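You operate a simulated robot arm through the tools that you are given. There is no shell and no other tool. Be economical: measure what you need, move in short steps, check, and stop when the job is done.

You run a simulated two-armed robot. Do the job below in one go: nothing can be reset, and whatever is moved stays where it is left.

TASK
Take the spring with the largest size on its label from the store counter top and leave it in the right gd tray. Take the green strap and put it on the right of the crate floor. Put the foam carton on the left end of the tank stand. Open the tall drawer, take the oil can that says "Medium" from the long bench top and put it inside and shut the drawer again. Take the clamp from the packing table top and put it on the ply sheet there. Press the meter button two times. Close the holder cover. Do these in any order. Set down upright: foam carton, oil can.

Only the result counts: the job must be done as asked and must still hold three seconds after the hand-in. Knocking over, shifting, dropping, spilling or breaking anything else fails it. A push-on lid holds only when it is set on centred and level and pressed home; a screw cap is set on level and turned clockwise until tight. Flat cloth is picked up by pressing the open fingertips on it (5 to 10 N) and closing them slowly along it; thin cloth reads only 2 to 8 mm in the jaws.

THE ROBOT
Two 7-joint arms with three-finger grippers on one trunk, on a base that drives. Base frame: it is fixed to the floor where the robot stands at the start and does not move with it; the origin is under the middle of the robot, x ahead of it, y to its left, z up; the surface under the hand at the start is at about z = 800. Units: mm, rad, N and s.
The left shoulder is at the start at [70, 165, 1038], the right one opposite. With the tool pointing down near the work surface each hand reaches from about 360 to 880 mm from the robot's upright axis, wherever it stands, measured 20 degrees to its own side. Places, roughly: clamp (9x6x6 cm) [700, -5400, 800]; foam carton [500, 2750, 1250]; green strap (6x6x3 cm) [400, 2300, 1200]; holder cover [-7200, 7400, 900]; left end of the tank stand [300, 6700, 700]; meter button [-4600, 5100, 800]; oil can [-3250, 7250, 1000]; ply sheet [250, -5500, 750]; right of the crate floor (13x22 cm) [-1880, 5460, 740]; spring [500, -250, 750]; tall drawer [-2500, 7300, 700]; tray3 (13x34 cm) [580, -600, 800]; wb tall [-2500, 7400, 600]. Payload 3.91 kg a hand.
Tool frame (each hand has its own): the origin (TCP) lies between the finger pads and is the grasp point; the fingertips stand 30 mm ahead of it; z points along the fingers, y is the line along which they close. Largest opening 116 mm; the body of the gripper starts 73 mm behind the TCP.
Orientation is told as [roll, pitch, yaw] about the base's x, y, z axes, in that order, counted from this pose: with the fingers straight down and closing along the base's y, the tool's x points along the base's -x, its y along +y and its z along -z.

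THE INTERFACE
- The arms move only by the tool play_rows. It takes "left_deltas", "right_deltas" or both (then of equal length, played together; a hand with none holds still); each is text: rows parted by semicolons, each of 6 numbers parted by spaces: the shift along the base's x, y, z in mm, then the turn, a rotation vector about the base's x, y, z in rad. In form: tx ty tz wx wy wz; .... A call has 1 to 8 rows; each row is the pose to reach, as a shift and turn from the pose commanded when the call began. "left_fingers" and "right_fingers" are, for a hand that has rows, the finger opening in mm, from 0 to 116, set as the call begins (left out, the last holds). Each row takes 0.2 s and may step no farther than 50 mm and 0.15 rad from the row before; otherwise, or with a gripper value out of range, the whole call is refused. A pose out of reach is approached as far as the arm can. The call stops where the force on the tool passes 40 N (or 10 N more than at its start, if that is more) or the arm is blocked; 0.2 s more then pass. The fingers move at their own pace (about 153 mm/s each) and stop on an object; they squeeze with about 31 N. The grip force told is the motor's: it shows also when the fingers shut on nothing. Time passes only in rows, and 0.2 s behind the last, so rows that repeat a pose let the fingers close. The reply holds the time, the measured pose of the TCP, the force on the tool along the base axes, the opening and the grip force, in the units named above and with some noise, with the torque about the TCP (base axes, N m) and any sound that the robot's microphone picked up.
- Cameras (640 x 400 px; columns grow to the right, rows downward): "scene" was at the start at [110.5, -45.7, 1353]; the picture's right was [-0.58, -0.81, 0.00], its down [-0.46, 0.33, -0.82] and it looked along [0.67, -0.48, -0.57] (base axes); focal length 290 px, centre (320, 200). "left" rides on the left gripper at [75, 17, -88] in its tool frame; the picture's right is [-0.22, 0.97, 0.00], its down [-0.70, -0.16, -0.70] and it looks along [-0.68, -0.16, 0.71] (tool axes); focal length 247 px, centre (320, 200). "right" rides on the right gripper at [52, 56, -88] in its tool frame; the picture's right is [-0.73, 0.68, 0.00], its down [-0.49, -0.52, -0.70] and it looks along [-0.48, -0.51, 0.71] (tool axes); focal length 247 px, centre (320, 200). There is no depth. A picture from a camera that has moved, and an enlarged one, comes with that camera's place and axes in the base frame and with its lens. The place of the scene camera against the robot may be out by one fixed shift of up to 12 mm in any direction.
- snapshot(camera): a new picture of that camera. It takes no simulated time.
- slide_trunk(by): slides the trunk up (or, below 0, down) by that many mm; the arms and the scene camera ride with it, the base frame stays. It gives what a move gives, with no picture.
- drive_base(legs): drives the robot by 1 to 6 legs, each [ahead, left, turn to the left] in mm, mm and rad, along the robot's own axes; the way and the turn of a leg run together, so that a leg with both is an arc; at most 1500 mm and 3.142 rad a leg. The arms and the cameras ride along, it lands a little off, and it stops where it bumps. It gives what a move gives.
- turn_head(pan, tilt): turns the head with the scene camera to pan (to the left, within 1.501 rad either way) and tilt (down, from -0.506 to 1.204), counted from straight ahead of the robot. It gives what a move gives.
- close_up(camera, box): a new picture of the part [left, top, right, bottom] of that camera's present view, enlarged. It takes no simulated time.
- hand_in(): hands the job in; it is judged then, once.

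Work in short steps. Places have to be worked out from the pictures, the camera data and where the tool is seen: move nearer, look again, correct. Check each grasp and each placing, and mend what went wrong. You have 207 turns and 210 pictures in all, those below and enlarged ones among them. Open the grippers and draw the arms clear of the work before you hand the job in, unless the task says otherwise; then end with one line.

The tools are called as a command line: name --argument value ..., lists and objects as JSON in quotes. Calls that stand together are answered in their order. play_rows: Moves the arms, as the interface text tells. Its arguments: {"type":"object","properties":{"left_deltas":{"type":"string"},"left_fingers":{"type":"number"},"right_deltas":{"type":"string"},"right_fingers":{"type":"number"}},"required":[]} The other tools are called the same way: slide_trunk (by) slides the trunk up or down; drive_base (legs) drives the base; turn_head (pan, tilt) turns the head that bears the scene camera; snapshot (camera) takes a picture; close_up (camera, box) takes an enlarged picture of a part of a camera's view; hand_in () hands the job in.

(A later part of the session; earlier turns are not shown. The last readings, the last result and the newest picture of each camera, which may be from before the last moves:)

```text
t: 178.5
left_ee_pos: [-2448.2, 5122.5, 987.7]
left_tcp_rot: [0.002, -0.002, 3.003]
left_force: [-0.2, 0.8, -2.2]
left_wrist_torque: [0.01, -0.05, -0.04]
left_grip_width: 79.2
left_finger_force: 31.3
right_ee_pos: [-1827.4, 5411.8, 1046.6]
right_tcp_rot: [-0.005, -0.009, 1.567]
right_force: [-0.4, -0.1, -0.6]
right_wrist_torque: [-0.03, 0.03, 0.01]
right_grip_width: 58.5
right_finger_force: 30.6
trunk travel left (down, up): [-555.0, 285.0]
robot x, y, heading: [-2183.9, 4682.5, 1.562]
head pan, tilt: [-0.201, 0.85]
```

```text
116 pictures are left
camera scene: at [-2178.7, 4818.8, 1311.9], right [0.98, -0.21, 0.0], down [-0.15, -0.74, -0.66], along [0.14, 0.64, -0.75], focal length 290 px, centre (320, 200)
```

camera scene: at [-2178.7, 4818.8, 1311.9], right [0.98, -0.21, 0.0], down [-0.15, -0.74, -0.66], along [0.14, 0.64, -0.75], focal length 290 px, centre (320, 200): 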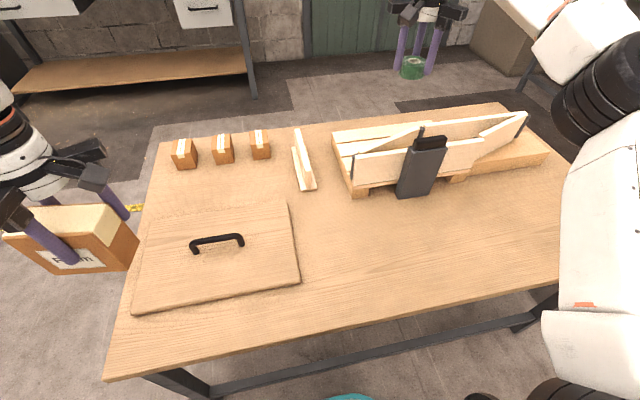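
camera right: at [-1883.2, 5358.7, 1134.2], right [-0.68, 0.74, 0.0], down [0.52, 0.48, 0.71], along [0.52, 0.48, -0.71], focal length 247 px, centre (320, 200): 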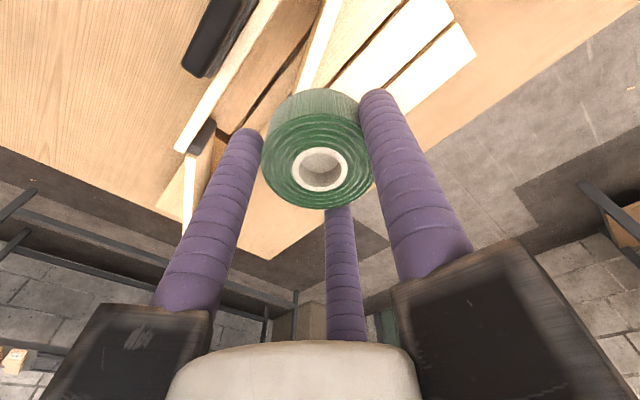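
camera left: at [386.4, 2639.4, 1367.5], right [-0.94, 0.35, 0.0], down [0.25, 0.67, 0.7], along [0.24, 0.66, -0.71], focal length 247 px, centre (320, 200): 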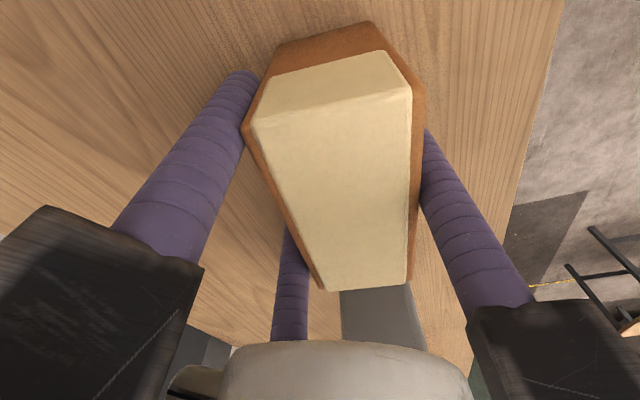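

The rows were too long, so I repeat them with smaller steps.

play_rows --right_deltas "-20 30 0 0 0 0;-41 60 0 0 0 0;-61 88 0 0 0 0;-61 88 -45 0 0 0;-61 88 -90 0 0 0;-61 88 -135 0 0 0;-61 88 -180 0 0 0"

snapshot --camera "right"

close_up --camera "scene" --box '[280, 60, 580, 240]'

```text
t: 180.1
left_ee_pos: [-2445.3, 5122.3, 989.8]
left_tcp_rot: [0.002, -0.004, 3.004]
left_force: [0.5, 1.1, -3.2]
left_wrist_torque: [0.0, -0.01, 0.02]
left_grip_width: 79.4
left_finger_force: 31.5
right_ee_pos: [-1886.9, 5498.5, 865.8]
right_tcp_rot: [-0.003, -0.011, 1.564]
right_force: [0.4, -0.2, -1.1]
right_wrist_torque: [-0.05, 0.01, -0.02]
right_grip_width: 58.8
right_finger_force: 30.4
right hand out of reach, approached as far as the arm can: row 3, 4
trunk travel left (down, up): [-555.0, 285.0]
robot x, y, heading: [-2179.7, 4684.6, 1.563]
head pan, tilt: [-0.201, 0.85]
```

```text
115 pictures are left
camera right: at [-1942.4, 5445.3, 953.3], right [-0.68, 0.74, 0.01], down [0.53, 0.48, 0.71], along [0.52, 0.48, -0.71], focal length 247 px, centre (320, 200)
```

right: 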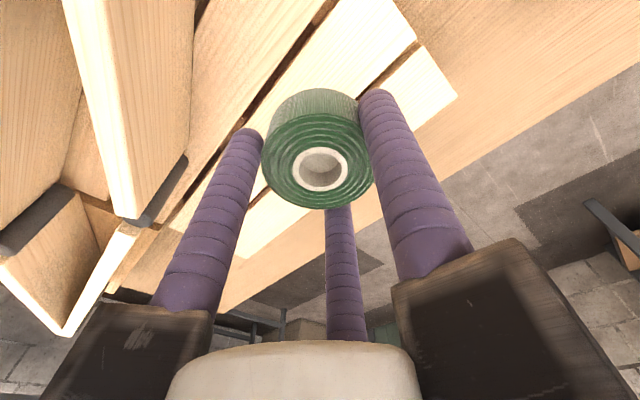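

```text
2.13 times, centred on (430, 150) of scene
camera zoom: at [-2176.5, 4818.2, 1312.1], right [0.98, -0.21, 0.0], down [-0.15, -0.74, -0.66], along [0.14, 0.64, -0.75], focal length 618 px, centre (85, 307)
```

zoom: 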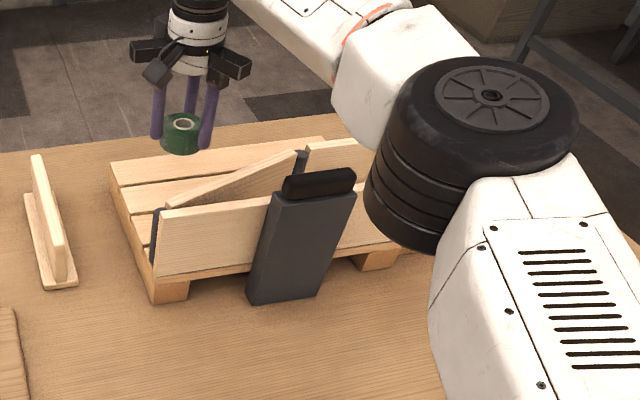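

Well placed above the free deck boards. I lower to contact in small steps.

play_rows --right_deltas "0 0 -40 0 0 0;0 0 -70 0 0 0;0 0 -80 0 0 0;0 0 -84 0 0 0;0 0 -87 0 0 0"

snapshot --camera "right"

```text
t: 181.3
left_ee_pos: [-2445.9, 5121.8, 989.4]
left_tcp_rot: [0.001, -0.004, 3.003]
left_force: [-0.1, 0.2, -1.9]
left_wrist_torque: [0.04, -0.07, 0.02]
left_grip_width: 79.4
left_finger_force: 30.9
right_ee_pos: [-1885.0, 5496.4, 779.9]
right_tcp_rot: [-0.003, -0.011, 1.564]
right_force: [0.1, 0.6, -0.9]
right_wrist_torque: [-0.01, -0.03, 0.0]
right_grip_width: 58.4
right_finger_force: 31.0
trunk travel left (down, up): [-555.0, 285.0]
robot x, y, heading: [-2179.2, 4686.8, 1.568]
head pan, tilt: [-0.201, 0.85]
```

```text
113 pictures are left
camera right: at [-1941.4, 5443.7, 868.1], right [-0.68, 0.74, 0.01], down [0.52, 0.48, 0.71], along [0.52, 0.48, -0.71], focal length 247 px, centre (320, 200)
```

right: 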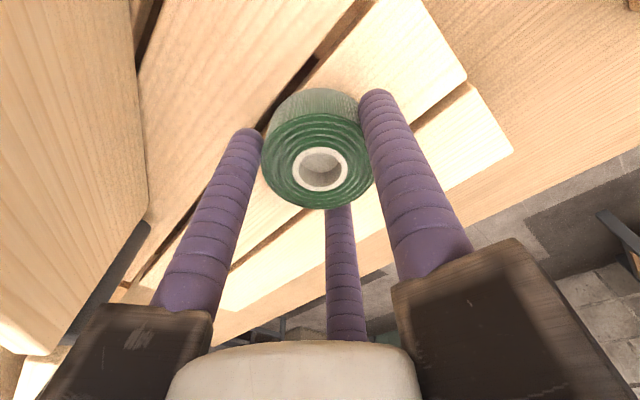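

play_rows --right_deltas "0 0 -3 0 0 0;0 0 -5 0 0 0;0 0 -7 0 0 0"

```text
t: 182.1
left_ee_pos: [-2446.3, 5120.3, 990.3]
left_tcp_rot: [0.0, -0.005, 3.004]
left_force: [-0.5, 0.2, -1.7]
left_wrist_torque: [0.04, 0.03, -0.03]
left_grip_width: 79.1
left_finger_force: 31.2
right_ee_pos: [-1884.3, 5495.2, 776.5]
right_tcp_rot: [-0.004, -0.011, 1.564]
right_force: [0.3, 1.6, 5.1]
right_wrist_torque: [-0.15, 0.05, 0.01]
right_grip_width: 58.7
right_finger_force: 30.6
trunk travel left (down, up): [-555.0, 285.0]
robot x, y, heading: [-2179.5, 4683.3, 1.559]
head pan, tilt: [-0.201, 0.85]
```

Contact felt. I open and lift away.

play_rows --right_deltas "0 0 1 0 0 0;0 0 1 0 0 0;0 0 40 0 0 0;0 0 85 0 0 0;0 0 130 0 0 0" --right_fingers 80

snapshot --camera "right"

close_up --camera "scene" --box '[280, 60, 580, 240]'

```text
t: 183.3
left_ee_pos: [-2446.2, 5120.2, 990.9]
left_tcp_rot: [-0.001, -0.002, 3.004]
left_force: [-0.4, 0.3, -2.7]
left_wrist_torque: [0.04, -0.07, 0.0]
left_grip_width: 79.3
left_finger_force: 31.4
right_ee_pos: [-1886.4, 5497.1, 904.3]
right_tcp_rot: [-0.002, -0.011, 1.565]
right_force: [0.2, 1.3, 0.0]
right_wrist_torque: [0.02, -0.05, 0.0]
right_grip_width: 80.0
right_finger_force: 0.1
trunk travel left (down, up): [-555.0, 285.0]
robot x, y, heading: [-2182.4, 4684.4, 1.566]
head pan, tilt: [-0.201, 0.85]
```

```text
112 pictures are left
camera right: at [-1942.3, 5444.0, 991.9], right [-0.68, 0.74, 0.01], down [0.52, 0.48, 0.71], along [0.52, 0.48, -0.71], focal length 247 px, centre (320, 200)
```

right: 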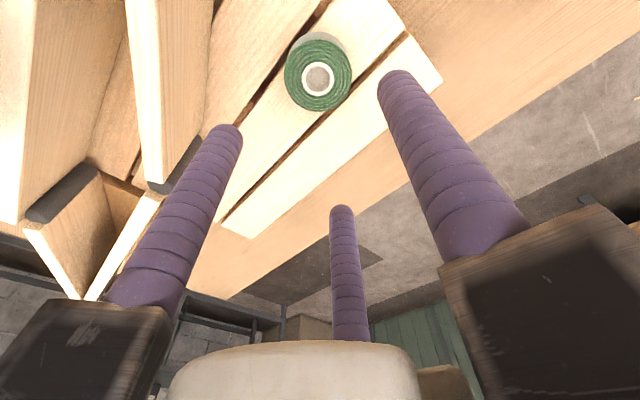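

```text
2.13 times, centred on (430, 150) of scene
camera zoom: at [-2177.8, 4815.5, 1312.3], right [0.98, -0.21, 0.0], down [-0.15, -0.73, -0.66], along [0.14, 0.65, -0.75], focal length 618 px, centre (85, 307)
```

zoom: 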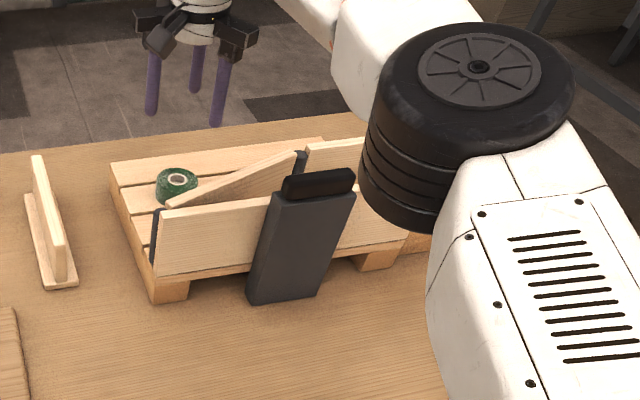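

The strap rests on the crate floor deck at about (-1887,5497), inside the given region. I retract the right hand, back off, and go back east towards the tank stand.

play_rows --right_deltas "10 -20 40 0 0 0;30 -60 60 0 0 0;50 -105 60 0 0 0;70 -150 60 0 0 0;90 -195 60 0 0 0;100 -240 60 0 0 0;110 -280 60 0 0 0;115 -320 60 0 0 0" --right_fingers 20

slide_trunk --by 100

drive_base --legs '[[-380, 0, 0.005], [0, -1450, 0]]'

turn_head --pan -0.5 --tilt 0.45

snapshot --camera "scene"

```text
t: 185.1
left_ee_pos: [-2445.5, 5120.1, 991.2]
left_tcp_rot: [0.0, -0.003, 3.005]
left_force: [-0.3, -0.8, -3.0]
left_wrist_torque: [0.06, -0.01, 0.0]
left_grip_width: 79.4
left_finger_force: 31.7
right_ee_pos: [-1770.6, 5174.3, 965.5]
right_tcp_rot: [-0.004, -0.013, 1.566]
right_force: [-0.3, -0.2, -0.4]
right_wrist_torque: [0.02, 0.01, -0.01]
right_grip_width: 20.0
right_finger_force: 0.3
trunk travel left (down, up): [-555.0, 285.0]
robot x, y, heading: [-2183.7, 4686.4, 1.564]
head pan, tilt: [-0.201, 0.85]
```

```text
t: 186.4
left_ee_pos: [-2446.9, 5122.1, 1089.7]
left_tcp_rot: [0.002, -0.003, 3.006]
left_force: [0.0, -0.7, -3.0]
left_wrist_torque: [0.02, -0.03, -0.05]
left_grip_width: 79.3
left_finger_force: 31.5
right_ee_pos: [-1768.9, 5175.8, 1065.4]
right_tcp_rot: [-0.004, -0.009, 1.563]
right_force: [-0.5, 0.5, 0.3]
right_wrist_torque: [0.06, 0.03, -0.02]
right_grip_width: 19.7
right_finger_force: 0.1
trunk travel left (down, up): [-655.0, 185.0]
robot x, y, heading: [-2177.1, 4684.3, 1.568]
head pan, tilt: [-0.201, 0.85]
```

```text
t: 195.5
left_ee_pos: [-1025.3, 4741.5, 1088.8]
left_tcp_rot: [0.001, -0.003, 3.01]
left_force: [0.4, -0.1, -2.6]
left_wrist_torque: [0.03, -0.02, -0.01]
left_grip_width: 79.5
left_finger_force: 31.4
right_ee_pos: [-348.0, 4800.7, 1064.8]
right_tcp_rot: [-0.003, -0.011, 1.572]
right_force: [-0.7, -0.3, -0.1]
right_wrist_torque: [0.03, -0.04, 0.03]
right_grip_width: 20.0
right_finger_force: 0.0
trunk travel left (down, up): [-655.0, 185.0]
robot x, y, heading: [-758.4, 4306.3, 1.571]
head pan, tilt: [-0.201, 0.85]
```

```text
t: 196.4
left_ee_pos: [-1025.2, 4740.9, 1090.6]
left_tcp_rot: [0.001, -0.003, 3.011]
left_force: [0.4, 1.0, -1.9]
left_wrist_torque: [0.01, -0.05, -0.01]
left_grip_width: 79.5
left_finger_force: 30.6
right_ee_pos: [-348.6, 4801.5, 1064.7]
right_tcp_rot: [-0.004, -0.011, 1.573]
right_force: [-0.1, -0.1, 0.2]
right_wrist_torque: [0.02, 0.0, -0.04]
right_grip_width: 20.0
right_finger_force: 0.0
trunk travel left (down, up): [-655.0, 185.0]
robot x, y, heading: [-758.2, 4307.6, 1.572]
head pan, tilt: [-0.499, 0.45]
```

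```text
110 pictures are left
camera scene: at [-724.9, 4443.0, 1446.6], right [0.88, -0.48, 0.0], down [-0.21, -0.38, -0.9], along [0.43, 0.79, -0.44], focal length 290 px, centre (320, 200)
```

scene: 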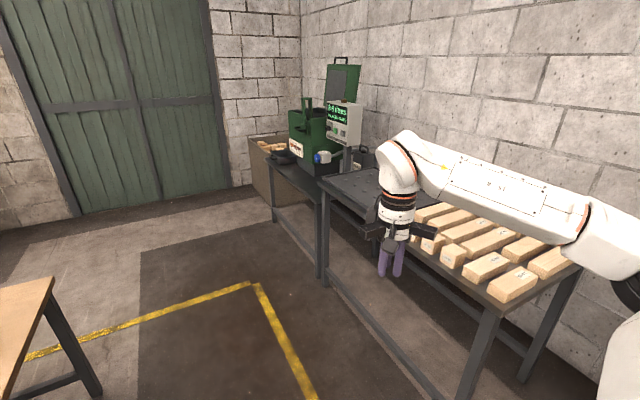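

close_up --camera "scene" --box '[240, 80, 400, 220]'

```text
2.86 times, centred on (320, 150) of scene
camera zoom: at [-724.9, 4443.0, 1446.6], right [0.88, -0.48, 0.0], down [-0.21, -0.38, -0.9], along [0.43, 0.79, -0.44], focal length 828 px, centre (320, 343)
```

zoom: 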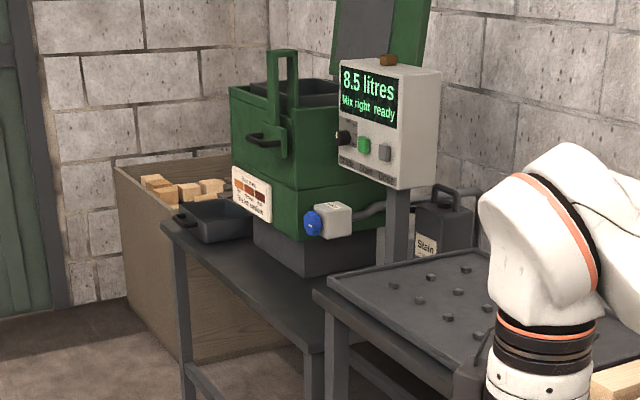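

The tank stand front edge is at x≈-20, y≈5790–6700, with the green tank and a dark pan on it. I drive up the lane and turn to face it.

drive_base --legs '[[1400, 0, 0], [500, 0, 0], [0, 0, -1.572]]'

turn_head --pan 0.15 --tilt 0.6

snapshot --camera "scene"

```text
t: 209.8
left_ee_pos: [-335.2, 6463.9, 1089.9]
left_tcp_rot: [0.0, -0.005, 1.434]
left_force: [0.9, -0.2, -2.5]
left_wrist_torque: [-0.02, 0.0, -0.01]
left_grip_width: 79.4
left_finger_force: 30.8
right_ee_pos: [-280.2, 5786.9, 1065.7]
right_tcp_rot: [-0.004, -0.01, -0.007]
right_force: [0.3, 1.0, 0.9]
right_wrist_torque: [0.0, -0.03, 0.0]
right_grip_width: 20.2
right_finger_force: 0.1
trunk travel left (down, up): [-655.0, 185.0]
robot x, y, heading: [-774.2, 6202.0, -0.003]
head pan, tilt: [-0.499, 0.45]
```

```text
t: 210.8
left_ee_pos: [-334.0, 6463.6, 1090.1]
left_tcp_rot: [0.002, -0.003, 1.433]
left_force: [-0.3, 0.0, -2.6]
left_wrist_torque: [-0.02, -0.01, -0.02]
left_grip_width: 79.4
left_finger_force: 31.2
right_ee_pos: [-280.4, 5786.7, 1066.3]
right_tcp_rot: [-0.005, -0.01, -0.005]
right_force: [0.1, 0.0, 0.9]
right_wrist_torque: [-0.01, -0.01, -0.04]
right_grip_width: 20.0
right_finger_force: 0.0
trunk travel left (down, up): [-655.0, 185.0]
robot x, y, heading: [-771.3, 6202.1, -0.009]
head pan, tilt: [0.15, 0.6]
```

```text
108 pictures are left
camera scene: at [-646.2, 6218.3, 1433.1], right [0.14, -0.99, 0.0], down [-0.56, -0.08, -0.82], along [0.82, 0.12, -0.57], focal length 290 px, centre (320, 200)
```

scene: 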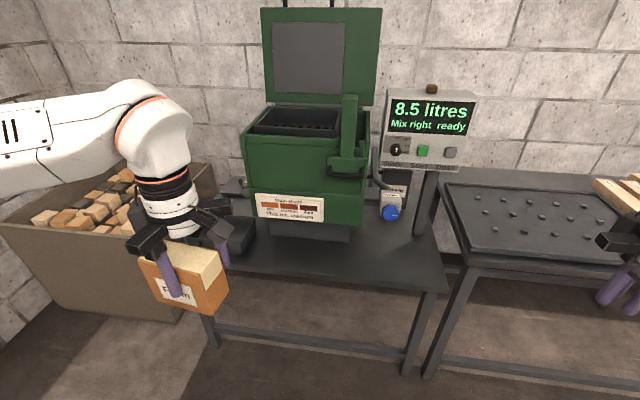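

The carton blocks the view of the left end. I move the left hand aside to the left.

play_rows --left_deltas "0 45 20 0 0 0;0 90 40 0 0 0;0 135 40 0 0 0;0 180 40 0 0 0;0 220 40 0 0 0"

close_up --camera "scene" --box '[160, 130, 460, 320]'

```text
t: 212.0
left_ee_pos: [-336.7, 6686.6, 1127.2]
left_tcp_rot: [0.001, -0.002, 1.434]
left_force: [0.7, 0.4, -2.5]
left_wrist_torque: [-0.05, -0.01, -0.04]
left_grip_width: 79.3
left_finger_force: 31.0
right_ee_pos: [-280.8, 5789.1, 1066.3]
right_tcp_rot: [-0.004, -0.012, -0.007]
right_force: [0.2, 0.1, 0.3]
right_wrist_torque: [-0.04, 0.0, 0.0]
right_grip_width: 19.8
right_finger_force: 0.3
trunk travel left (down, up): [-655.0, 185.0]
robot x, y, heading: [-774.4, 6197.9, -0.008]
head pan, tilt: [0.15, 0.6]
```

```text
2.11 times, centred on (310, 225) of scene
camera zoom: at [-646.1, 6219.7, 1433.1], right [0.14, -0.99, 0.0], down [-0.56, -0.08, -0.82], along [0.82, 0.12, -0.57], focal length 610 px, centre (341, 147)
```

zoom: 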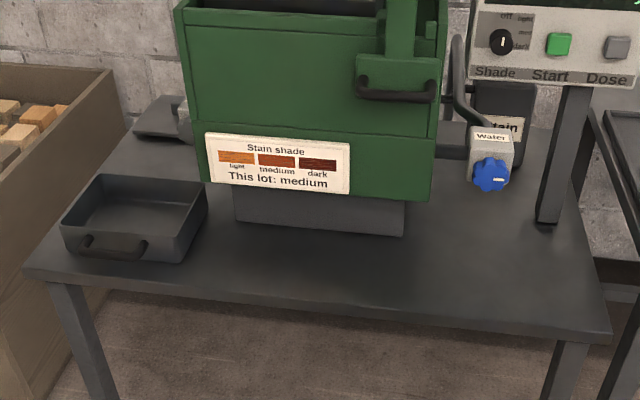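

The free spot is behind the pan: x≈195–375, between the stand's left edge y≈6819 and the tank side y≈6584. That matches the given (300,6700). I plan to set the carton centre at about (285,6722), so I tuck the right hand and drive in.

play_rows --right_deltas "-40 0 20 0 0 0;-80 0 40 0 0 0;-110 0 60 0 0 0"

drive_base --legs '[[0, 250, 0.008], [350, 0, 0]]'

slide_trunk --by -80

snapshot --camera "scene"

snapshot --camera "left"

```text
t: 212.8
left_ee_pos: [-336.6, 6683.8, 1128.3]
left_tcp_rot: [0.0, -0.002, 1.432]
left_force: [-1.2, 0.4, -2.3]
left_wrist_torque: [-0.07, -0.04, -0.03]
left_grip_width: 79.3
left_finger_force: 31.5
right_ee_pos: [-392.2, 5788.1, 1125.8]
right_tcp_rot: [-0.001, -0.011, -0.006]
right_force: [-1.3, -1.2, -0.4]
right_wrist_torque: [0.01, -0.03, 0.01]
right_grip_width: 19.9
right_finger_force: 0.0
trunk travel left (down, up): [-655.0, 185.0]
robot x, y, heading: [-775.7, 6198.4, -0.001]
head pan, tilt: [0.15, 0.6]
```

```text
t: 216.4
left_ee_pos: [3.1, 6935.9, 1127.3]
left_tcp_rot: [0.0, -0.004, 1.438]
left_force: [0.7, 0.4, -2.3]
left_wrist_torque: [-0.08, -0.01, 0.02]
left_grip_width: 79.1
left_finger_force: 31.6
right_ee_pos: [-46.6, 6039.1, 1125.1]
right_tcp_rot: [-0.006, -0.009, -0.002]
right_force: [-0.1, 0.3, -0.1]
right_wrist_torque: [0.03, 0.04, -0.01]
right_grip_width: 20.1
right_finger_force: 0.0
trunk travel left (down, up): [-655.0, 185.0]
robot x, y, heading: [-430.3, 6448.1, -0.005]
head pan, tilt: [0.15, 0.6]
```

```text
t: 217.6
left_ee_pos: [3.1, 6936.3, 1047.1]
left_tcp_rot: [0.002, -0.004, 1.44]
left_force: [0.9, -0.8, -2.9]
left_wrist_torque: [-0.06, -0.06, -0.04]
left_grip_width: 79.5
left_finger_force: 31.3
right_ee_pos: [-46.7, 6038.7, 1045.3]
right_tcp_rot: [-0.004, -0.012, -0.001]
right_force: [-0.2, -0.5, -0.4]
right_wrist_torque: [0.04, -0.03, 0.03]
right_grip_width: 19.9
right_finger_force: 0.0
trunk travel left (down, up): [-575.0, 265.0]
robot x, y, heading: [-426.1, 6451.6, 0.001]
head pan, tilt: [0.15, 0.6]
```

```text
106 pictures are left
camera scene: at [-304.0, 6469.1, 1353.2], right [0.15, -0.99, 0.0], down [-0.56, -0.08, -0.82], along [0.82, 0.12, -0.57], focal length 290 px, centre (320, 200)
```

scene: 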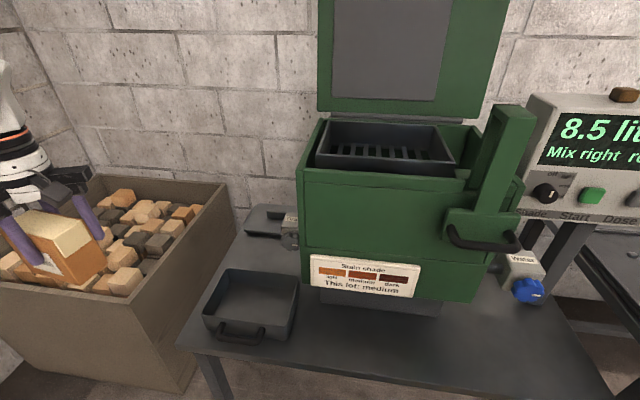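

```text
105 pictures are left
camera left: at [-23.5, 6863.2, 1137.3], right [-0.94, 0.35, 0.0], down [0.25, 0.67, 0.7], along [0.25, 0.66, -0.71], focal length 247 px, centre (320, 200)
```

left: 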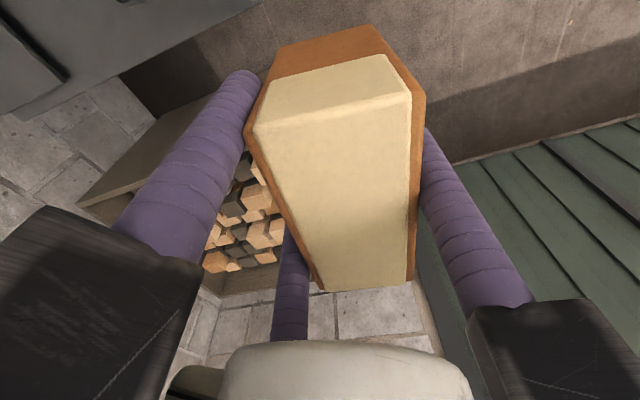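

The free spot centre is about (298,6725). I move the carton over it at a safe height.

play_rows --left_deltas "38 -27 -5 0 0 0;76 -53 -10 0 0 0;114 -80 -15 0 0 0;152 -107 -20 0 0 0;190 -133 -25 0 0 0;228 -160 -30 0 0 0;267 -187 -35 0 0 0;305 -213 -40 0 0 0"

snapshot --camera "left"

snapshot --camera "scene"

```text
t: 219.4
left_ee_pos: [308.3, 6719.4, 1006.0]
left_tcp_rot: [0.005, -0.005, 1.438]
left_force: [1.6, 0.2, -2.3]
left_wrist_torque: [-0.04, 0.0, -0.02]
left_grip_width: 79.2
left_finger_force: 31.2
right_ee_pos: [-43.9, 6037.9, 1043.9]
right_tcp_rot: [0.0, -0.008, -0.002]
right_force: [-0.4, -0.3, 0.0]
right_wrist_torque: [0.0, 0.05, -0.01]
right_grip_width: 20.0
right_finger_force: 0.0
trunk travel left (down, up): [-575.0, 265.0]
robot x, y, heading: [-431.1, 6451.2, -0.001]
head pan, tilt: [0.15, 0.6]
```

```text
104 pictures are left
camera left: at [281.7, 6646.4, 1095.8], right [-0.94, 0.35, 0.0], down [0.25, 0.67, 0.7], along [0.24, 0.66, -0.71], focal length 247 px, centre (320, 200)
```

left: 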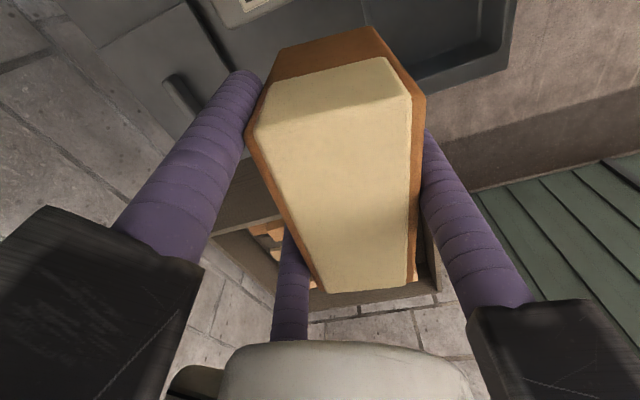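

```text
103 pictures are left
camera scene: at [-301.6, 6467.1, 1352.8], right [0.15, -0.99, 0.0], down [-0.56, -0.08, -0.82], along [0.81, 0.12, -0.57], focal length 290 px, centre (320, 200)
```

scene: 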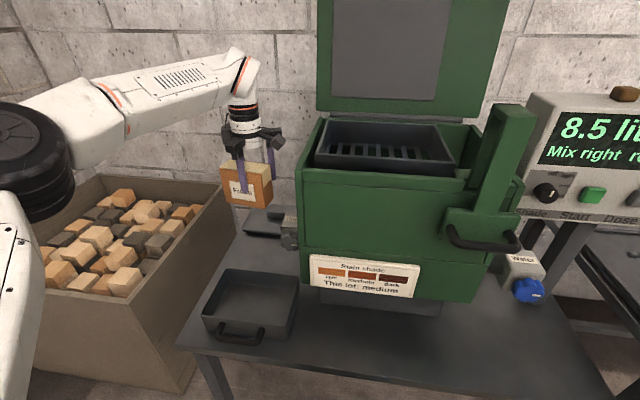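

There is a small grey valve box beside the tank near the target. I zoom in to locate it.

close_up --camera "scene" --box '[190, 150, 330, 300]'

close_up --camera "left" --box '[80, 0, 540, 120]'

```text
2.67 times, centred on (260, 225) of scene
camera zoom: at [-301.6, 6467.1, 1352.8], right [0.15, -0.99, 0.0], down [-0.56, -0.08, -0.82], along [0.81, 0.12, -0.57], focal length 772 px, centre (480, 133)
```

zoom: 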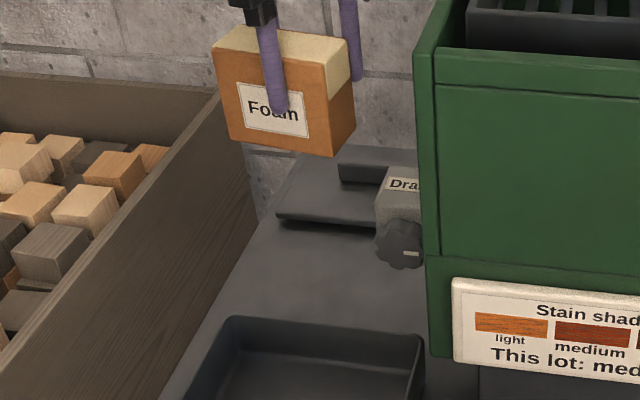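

```text
1.39 times, centred on (310, 60) of left
camera zoom: at [281.7, 6646.4, 1095.8], right [-0.94, 0.35, 0.0], down [0.25, 0.67, 0.7], along [0.24, 0.66, -0.71], focal length 344 px, centre (334, 395)
```

zoom: 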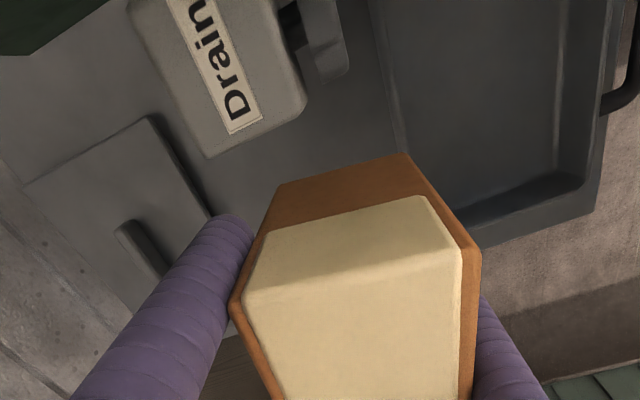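

The "Drain" valve box and knob reach to y≈6660 and z≈859, and the wrist camera would hit them in this orientation. I turn the hand back to yaw 0 instead (the carton's long side then runs along x) and stay at y≈6740.

play_rows --left_deltas "0 4 0 0 0 -0.144;0 8 0 0 0 -0.288;0 12 0 0 0 -0.432;0 16 0 0 0 -0.576;0 20 0 0 0 -0.72;0 20 0 0 0 -0.864;0 20 0 0 0 -1.008;0 20 0 0 0 -1.152"

play_rows --left_deltas "0 0 0 0 0 -0.144;0 0 0 0 0 -0.28;0 0 0 0 0 -0.28"

snapshot --camera "left"

close_up --camera "scene" --box '[160, 80, 340, 300]'

```text
t: 221.2
left_ee_pos: [308.4, 6742.7, 1007.5]
left_tcp_rot: [-0.001, -0.002, 0.426]
left_force: [-0.1, 0.2, -2.1]
left_wrist_torque: [-0.03, 0.01, -0.01]
left_grip_width: 79.1
left_finger_force: 31.7
left hand out of reach, approached as far as the arm can: row 8
right_ee_pos: [-45.8, 6039.0, 1045.2]
right_tcp_rot: [-0.003, -0.009, -0.002]
right_force: [-0.4, 0.2, -0.3]
right_wrist_torque: [-0.02, 0.0, 0.01]
right_grip_width: 20.1
right_finger_force: 0.2
trunk travel left (down, up): [-575.0, 265.0]
robot x, y, heading: [-430.3, 6449.6, -0.002]
head pan, tilt: [0.15, 0.6]
```

```text
t: 222.0
left_ee_pos: [308.5, 6743.3, 1006.7]
left_tcp_rot: [0.002, -0.003, 0.429]
left_force: [0.6, 0.0, -2.5]
left_wrist_torque: [-0.03, 0.02, 0.02]
left_grip_width: 79.3
left_finger_force: 30.5
left hand out of reach, approached as far as the arm can: row 1, 2, 3
right_ee_pos: [-46.1, 6038.8, 1045.8]
right_tcp_rot: [-0.002, -0.009, -0.001]
right_force: [-0.2, 1.1, 0.1]
right_wrist_torque: [-0.01, 0.02, 0.01]
right_grip_width: 20.3
right_finger_force: 0.0
trunk travel left (down, up): [-575.0, 265.0]
robot x, y, heading: [-427.3, 6449.5, -0.005]
head pan, tilt: [0.15, 0.6]
```

```text
100 pictures are left
camera left: at [233.2, 6726.4, 1097.0], right [-0.2, 0.98, 0.0], down [0.7, 0.14, 0.7], along [0.69, 0.14, -0.71], focal length 247 px, centre (320, 200)
```

left: 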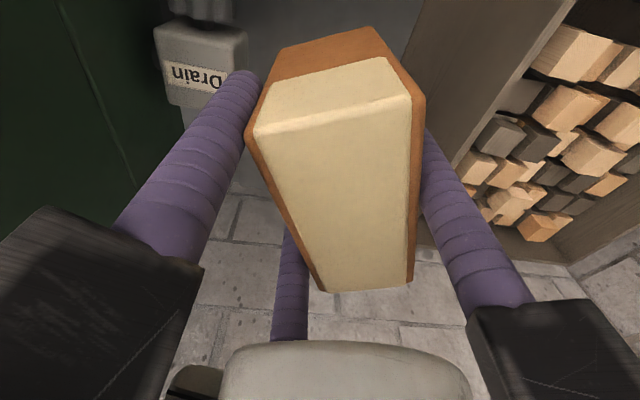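

```text
1.82 times, centred on (250, 190) of scene
camera zoom: at [-303.5, 6469.0, 1353.1], right [0.15, -0.99, 0.0], down [-0.56, -0.08, -0.82], along [0.82, 0.12, -0.57], focal length 527 px, centre (447, 218)
```

zoom: 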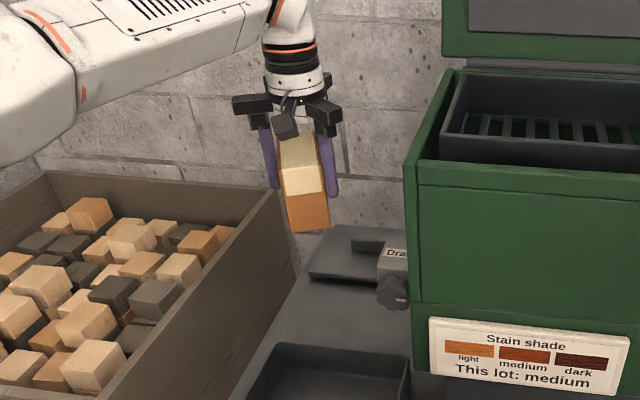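

The wrist's limit leaves yaw 0.43, which still fits: the carton would cover x≈250–370 and y≈6710–6807. I shift to (316,6752) and lower.

play_rows --left_deltas "8 9 -20 0 0 0;8 9 -65 0 0 0;8 9 -110 0 0 0;8 9 -150 0 0 0"

snapshot --camera "left"

close_up --camera "scene" --box '[160, 120, 340, 340]'

```text
t: 223.0
left_ee_pos: [315.6, 6753.1, 856.0]
left_tcp_rot: [0.0, -0.002, 0.428]
left_force: [0.1, 0.7, -2.5]
left_wrist_torque: [-0.07, 0.06, -0.02]
left_grip_width: 79.0
left_finger_force: 31.6
right_ee_pos: [-46.6, 6039.9, 1045.0]
right_tcp_rot: [-0.004, -0.009, -0.001]
right_force: [0.4, 0.1, 0.1]
right_wrist_torque: [0.02, 0.0, -0.01]
right_grip_width: 20.2
right_finger_force: 0.0
trunk travel left (down, up): [-575.0, 265.0]
robot x, y, heading: [-431.9, 6450.1, -0.002]
head pan, tilt: [0.15, 0.6]
```

```text
98 pictures are left
camera left: at [240.1, 6735.7, 945.8], right [-0.2, 0.98, 0.0], down [0.7, 0.14, 0.7], along [0.69, 0.14, -0.71], focal length 247 px, centre (320, 200)
```

left: 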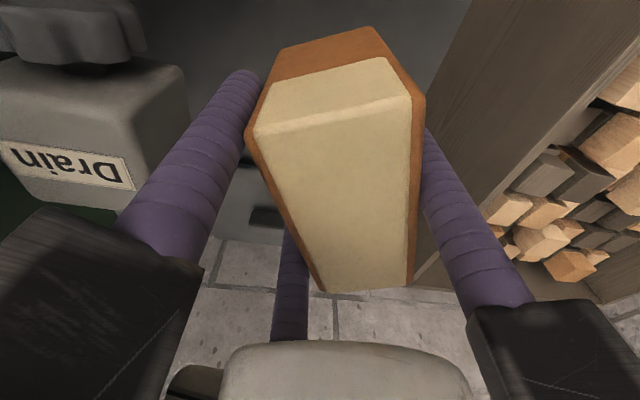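

```text
1.82 times, centred on (250, 230) of scene
camera zoom: at [-302.7, 6469.6, 1353.0], right [0.15, -0.99, 0.0], down [-0.56, -0.08, -0.82], along [0.82, 0.12, -0.57], focal length 527 px, centre (447, 146)
```

zoom: 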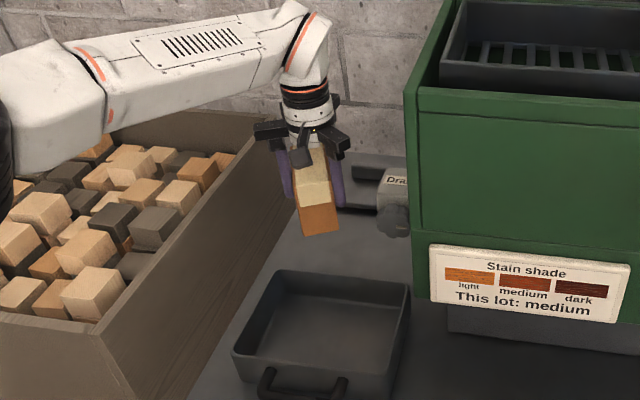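

Clear of the Drain box by about 20 mm. I continue lowering to just above contact.

play_rows --left_deltas "0 0 -30 0 0 0;0 0 -60 0 0 0;0 0 -72 0 0 0;0 0 -76 0 0 0"

close_up --camera "scene" --box '[160, 120, 340, 340]'

```text
t: 224.0
left_ee_pos: [315.6, 6752.6, 783.1]
left_tcp_rot: [0.001, -0.003, 0.429]
left_force: [0.1, 1.0, -2.1]
left_wrist_torque: [-0.04, 0.02, -0.01]
left_grip_width: 79.2
left_finger_force: 30.9
right_ee_pos: [-46.2, 6039.3, 1045.3]
right_tcp_rot: [-0.003, -0.011, -0.003]
right_force: [0.5, 0.2, -0.4]
right_wrist_torque: [-0.01, 0.0, 0.0]
right_grip_width: 19.8
right_finger_force: 0.1
trunk travel left (down, up): [-575.0, 265.0]
robot x, y, heading: [-429.5, 6449.4, -0.005]
head pan, tilt: [0.15, 0.6]
```

```text
1.82 times, centred on (250, 230) of scene
camera zoom: at [-303.3, 6469.0, 1353.1], right [0.15, -0.99, 0.0], down [-0.56, -0.08, -0.82], along [0.82, 0.12, -0.57], focal length 527 px, centre (447, 146)
```

zoom: 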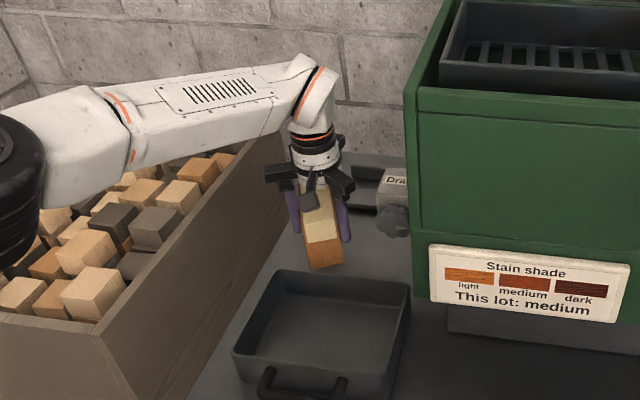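

play_rows --left_deltas "0 0 -2 0 0 0;0 0 -4 0 0 0;0 0 -6 0 0 0"

```text
t: 224.8
left_ee_pos: [315.8, 6753.5, 775.4]
left_tcp_rot: [0.0, -0.002, 0.429]
left_force: [-0.4, 0.8, -2.6]
left_wrist_torque: [-0.05, -0.02, -0.03]
left_grip_width: 79.2
left_finger_force: 30.8
right_ee_pos: [-46.7, 6037.7, 1045.3]
right_tcp_rot: [-0.003, -0.011, -0.002]
right_force: [-0.2, 0.0, 0.9]
right_wrist_torque: [-0.01, -0.01, 0.0]
right_grip_width: 20.0
right_finger_force: 0.0
trunk travel left (down, up): [-575.0, 265.0]
robot x, y, heading: [-432.9, 6450.0, -0.001]
head pan, tilt: [0.15, 0.6]
```

Not touching yet, so I go on in small steps.

play_rows --left_deltas "0 0 -2 0 0 0;0 0 -4 0 0 0;0 0 -6 0 0 0;0 0 -8 0 0 0"

```text
t: 225.8
left_ee_pos: [317.2, 6751.0, 768.5]
left_tcp_rot: [-0.001, -0.004, 0.428]
left_force: [-0.1, -0.5, -2.3]
left_wrist_torque: [-0.05, 0.0, -0.01]
left_grip_width: 79.5
left_finger_force: 30.7
right_ee_pos: [-47.0, 6037.9, 1046.2]
right_tcp_rot: [-0.003, -0.011, -0.003]
right_force: [1.1, 0.7, 0.3]
right_wrist_torque: [-0.04, -0.01, 0.01]
right_grip_width: 19.8
right_finger_force: 0.0
trunk travel left (down, up): [-575.0, 265.0]
robot x, y, heading: [-431.0, 6449.4, 0.001]
head pan, tilt: [0.15, 0.6]
```

play_rows --left_deltas "0 0 -3 0 0 0;0 0 -5 0 0 0;0 0 -7 0 0 0;0 0 -9 0 0 0"

close_up --camera "scene" --box '[220, 180, 320, 290]'

```text
t: 226.8
left_ee_pos: [316.0, 6751.7, 759.1]
left_tcp_rot: [-0.002, -0.002, 0.428]
left_force: [-0.4, -0.3, -2.3]
left_wrist_torque: [-0.07, 0.01, -0.01]
left_grip_width: 79.3
left_finger_force: 31.4
right_ee_pos: [-46.0, 6037.5, 1045.1]
right_tcp_rot: [-0.003, -0.01, -0.001]
right_force: [0.3, -1.2, 0.1]
right_wrist_torque: [0.01, -0.05, 0.01]
right_grip_width: 19.7
right_finger_force: 0.0
trunk travel left (down, up): [-575.0, 265.0]
robot x, y, heading: [-429.5, 6450.7, 0.001]
head pan, tilt: [0.15, 0.6]
```

```text
3.64 times, centred on (270, 235) of scene
camera zoom: at [-303.5, 6468.9, 1353.1], right [0.15, -0.99, 0.0], down [-0.56, -0.08, -0.82], along [0.82, 0.12, -0.57], focal length 1053 px, centre (502, 73)
```

zoom: 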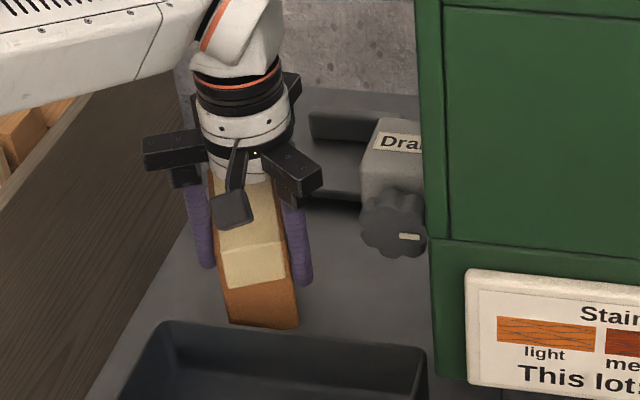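

play_rows --left_deltas "0 0 -3 0 0 0;0 0 -6 0 0 0;0 0 -9 0 0 0;0 0 -12 0 0 0"

```text
t: 227.8
left_ee_pos: [316.8, 6751.7, 747.8]
left_tcp_rot: [0.002, -0.004, 0.428]
left_force: [-1.0, -0.6, -2.5]
left_wrist_torque: [-0.06, 0.03, 0.02]
left_grip_width: 79.3
left_finger_force: 30.9
right_ee_pos: [-46.7, 6039.2, 1044.3]
right_tcp_rot: [-0.004, -0.01, 0.0]
right_force: [-0.5, 0.0, -0.2]
right_wrist_torque: [-0.03, 0.02, -0.01]
right_grip_width: 20.1
right_finger_force: 0.0
trunk travel left (down, up): [-575.0, 265.0]
robot x, y, heading: [-431.8, 6449.2, 0.0]
head pan, tilt: [0.15, 0.6]
```

snapshot --camera "left"

close_up --camera "scene" --box '[220, 180, 320, 290]'

```text
94 pictures are left
camera left: at [241.6, 6735.3, 836.6], right [-0.2, 0.98, 0.0], down [0.7, 0.14, 0.7], along [0.69, 0.14, -0.71], focal length 247 px, centre (320, 200)
```

left: 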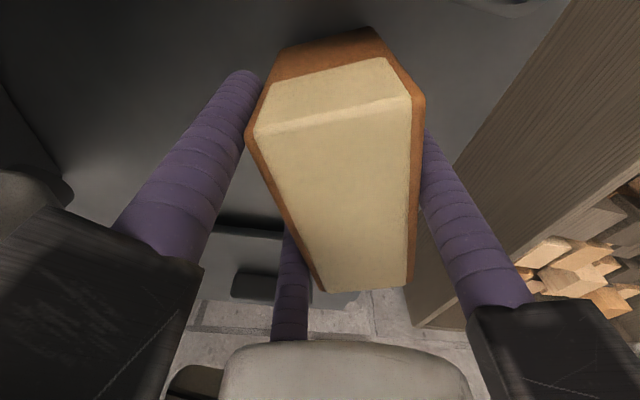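

```text
3.64 times, centred on (270, 235) of scene
camera zoom: at [-303.5, 6468.9, 1353.1], right [0.15, -0.99, 0.0], down [-0.56, -0.08, -0.82], along [0.82, 0.12, -0.57], focal length 1053 px, centre (502, 73)
```

zoom: 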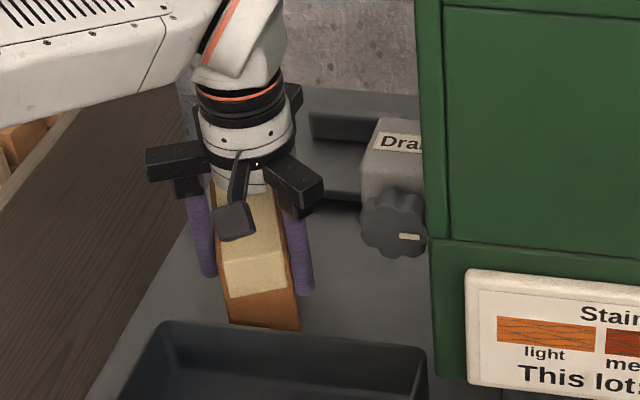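

The carton's bottom is simply hidden behind the pan's rim, and there's no contact yet. I continue down.

play_rows --left_deltas "0 0 -3 0 0 0;0 0 -6 0 0 0;0 0 -9 0 0 0;0 0 -12 0 0 0"

```text
t: 228.8
left_ee_pos: [316.6, 6751.1, 738.7]
left_tcp_rot: [-0.001, -0.005, 0.431]
left_force: [-0.7, 1.4, 14.6]
left_wrist_torque: [0.22, 0.93, -0.08]
left_grip_width: 79.2
left_finger_force: 30.7
right_ee_pos: [-47.5, 6038.5, 1046.4]
right_tcp_rot: [-0.002, -0.012, -0.003]
right_force: [0.9, 0.4, -0.1]
right_wrist_torque: [0.0, 0.01, 0.02]
right_grip_width: 19.8
right_finger_force: 0.0
trunk travel left (down, up): [-575.0, 265.0]
robot x, y, heading: [-428.8, 6451.6, -0.002]
head pan, tilt: [0.15, 0.6]
```

Contact at TCP z≈739, so the stand top is near 670. I release a little and rise.

play_rows --left_deltas "0 0 1 0 0 0;0 0 1 0 0 0;0 0 1 0 0 0" --left_fingers 94

snapshot --camera "left"

close_up --camera "scene" --box '[220, 180, 320, 290]'

```text
t: 229.6
left_ee_pos: [317.0, 6751.5, 735.4]
left_tcp_rot: [0.0, -0.004, 0.429]
left_force: [-0.1, 0.1, -0.3]
left_wrist_torque: [0.0, 0.01, 0.0]
left_grip_width: 94.0
left_finger_force: 0.0
right_ee_pos: [-46.8, 6038.6, 1045.2]
right_tcp_rot: [-0.004, -0.01, -0.003]
right_force: [0.8, -0.2, 0.6]
right_wrist_torque: [-0.01, 0.01, 0.0]
right_grip_width: 20.0
right_finger_force: 0.0
trunk travel left (down, up): [-575.0, 265.0]
robot x, y, heading: [-431.2, 6448.5, -0.004]
head pan, tilt: [0.15, 0.6]
```

```text
92 pictures are left
camera left: at [240.9, 6735.3, 825.2], right [-0.2, 0.98, 0.0], down [0.7, 0.14, 0.7], along [0.69, 0.14, -0.71], focal length 247 px, centre (320, 200)
```

left: 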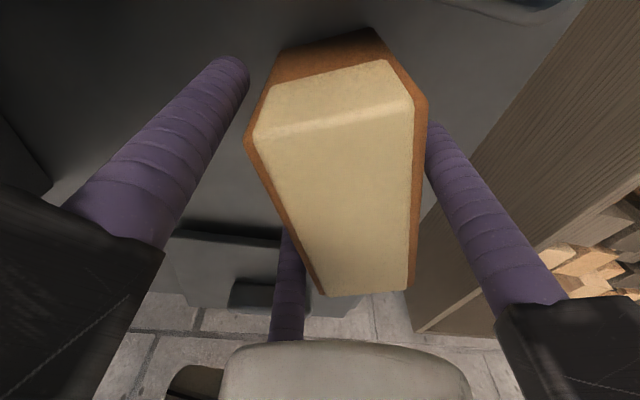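

```text
3.64 times, centred on (270, 235) of scene
camera zoom: at [-303.8, 6468.8, 1353.1], right [0.15, -0.99, 0.0], down [-0.56, -0.08, -0.82], along [0.82, 0.12, -0.57], focal length 1053 px, centre (502, 73)
```

zoom: 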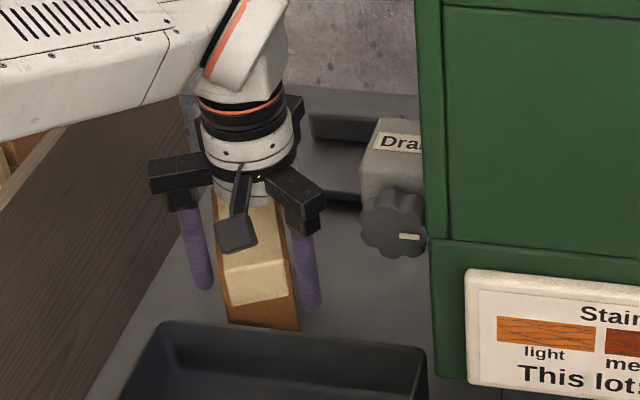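

The carton stands upright and is free. I rise straight up.

play_rows --left_deltas "0 0 15 0 0 0;0 0 40 0 0 0;0 0 85 0 0 0;0 0 130 0 0 0;0 0 175 0 0 0;0 0 215 0 0 0"

snapshot --camera "left"

close_up --camera "scene" --box '[160, 120, 340, 340]'

```text
t: 231.0
left_ee_pos: [312.5, 6751.8, 954.1]
left_tcp_rot: [0.001, -0.003, 0.43]
left_force: [-0.1, 0.6, -0.1]
left_wrist_torque: [-0.01, 0.0, -0.01]
left_grip_width: 94.0
left_finger_force: 0.0
right_ee_pos: [-47.1, 6038.4, 1045.6]
right_tcp_rot: [-0.002, -0.011, -0.002]
right_force: [0.4, 0.6, 0.2]
right_wrist_torque: [0.04, -0.04, -0.02]
right_grip_width: 20.2
right_finger_force: 0.0
trunk travel left (down, up): [-575.0, 265.0]
robot x, y, heading: [-431.5, 6451.2, -0.003]
head pan, tilt: [0.15, 0.6]
```

```text
90 pictures are left
camera left: at [237.4, 6735.6, 1041.6], right [-0.2, 0.98, 0.0], down [0.7, 0.14, 0.7], along [0.69, 0.14, -0.71], focal length 247 px, centre (320, 200)
```

left: 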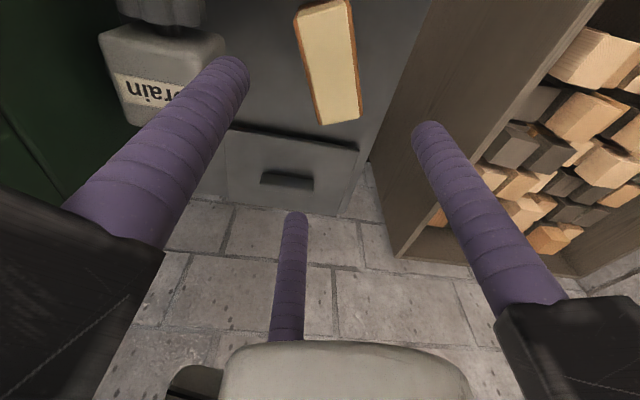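

```text
1.82 times, centred on (250, 230) of scene
camera zoom: at [-304.7, 6468.2, 1353.2], right [0.15, -0.99, 0.0], down [-0.56, -0.08, -0.83], along [0.82, 0.12, -0.56], focal length 527 px, centre (447, 146)
```

zoom: 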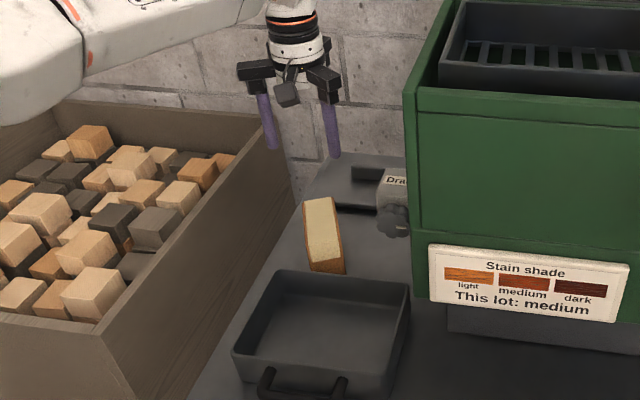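

The carton is upright on the left end of the stand and nothing else moved. I retract and go to the long bench.

play_rows --left_deltas "-45 -10 20 0 0 0;-90 -25 40 0 0 0;-135 -40 60 0 0 0;-180 -55 80 0 0 0;-225 -70 90 0 0 0;-270 -85 90 0 0 0;-310 -100 90 0 0 0"

drive_base --legs '[[-400, 0, 0], [0, 0, 1.571], [0, 1400, 0]]'

turn_head --pan 0.4 --tilt 0.45

snapshot --camera "scene"

```text
refused: row 1 steps farther than a row can; nothing moved
```

```text
t: 244.1
left_ee_pos: [-2575.1, 7161.3, 952.4]
left_tcp_rot: [-0.001, -0.004, 2.013]
left_force: [0.0, 0.5, -0.2]
left_wrist_torque: [0.02, 0.02, -0.01]
left_grip_width: 93.9
left_finger_force: 0.1
right_ee_pos: [-1856.3, 6810.6, 1046.0]
right_tcp_rot: [-0.002, -0.01, 1.582]
right_force: [-0.1, 0.2, -0.1]
right_wrist_torque: [-0.01, -0.01, -0.02]
right_grip_width: 20.0
right_finger_force: 0.1
trunk travel left (down, up): [-575.0, 265.0]
robot x, y, heading: [-2258.0, 6420.1, 1.583]
head pan, tilt: [0.15, 0.6]
```

```text
t: 244.9
left_ee_pos: [-2574.2, 7161.1, 952.3]
left_tcp_rot: [0.0, -0.004, 2.014]
left_force: [-0.5, 0.0, 0.5]
left_wrist_torque: [-0.01, 0.0, -0.01]
left_grip_width: 93.9
left_finger_force: 0.1
right_ee_pos: [-1855.0, 6811.6, 1044.8]
right_tcp_rot: [-0.003, -0.011, 1.583]
right_force: [-0.4, -0.6, -0.2]
right_wrist_torque: [0.01, -0.03, 0.01]
right_grip_width: 19.7
right_finger_force: 0.0
trunk travel left (down, up): [-575.0, 265.0]
robot x, y, heading: [-2257.8, 6423.3, 1.581]
head pan, tilt: [0.4, 0.45]
```

```text
88 pictures are left
camera scene: at [-2309.8, 6562.1, 1366.6], right [0.92, 0.4, 0.0], down [0.17, -0.4, -0.9], along [-0.36, 0.82, -0.44], focal length 290 px, centre (320, 200)
```

scene: 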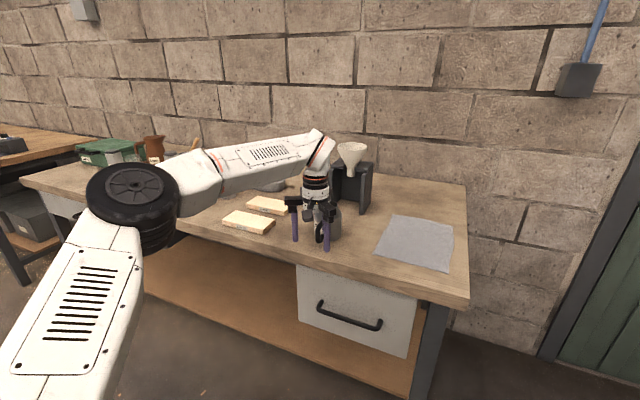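

The retract call was refused, so the drive went with the left arm still extended. I check closely around the hand for any contact.

close_up --camera "scene" --box '[200, 120, 480, 300]'

snapshot --camera "left"

```text
2.22 times, centred on (340, 210) of scene
camera zoom: at [-2309.8, 6562.1, 1366.6], right [0.92, 0.4, 0.0], down [0.17, -0.4, -0.9], along [-0.36, 0.82, -0.44], focal length 644 px, centre (276, 178)
```

zoom: 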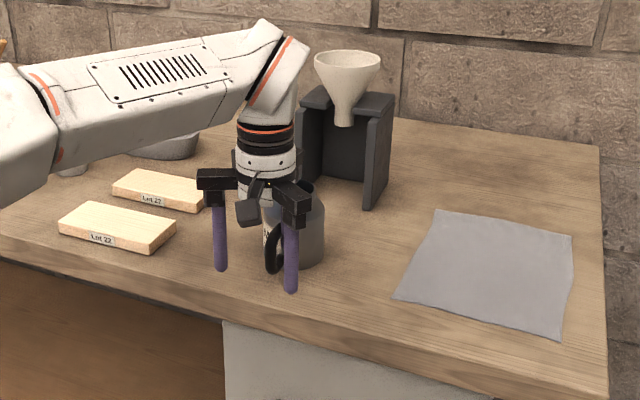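

```text
86 pictures are left
camera left: at [-2557.8, 7085.0, 1040.7], right [-0.98, -0.22, 0.0], down [-0.15, 0.7, 0.7], along [-0.15, 0.69, -0.71], focal length 247 px, centre (320, 200)
```

left: 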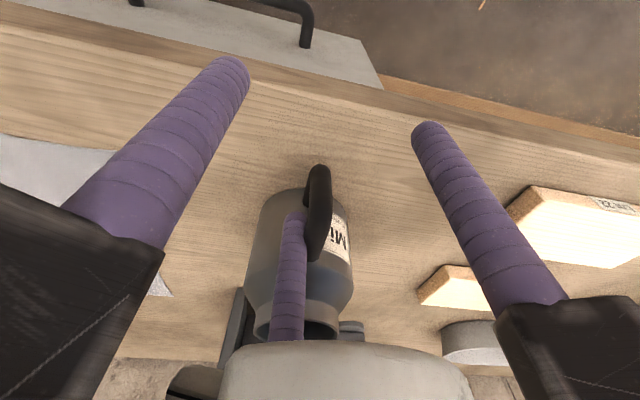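

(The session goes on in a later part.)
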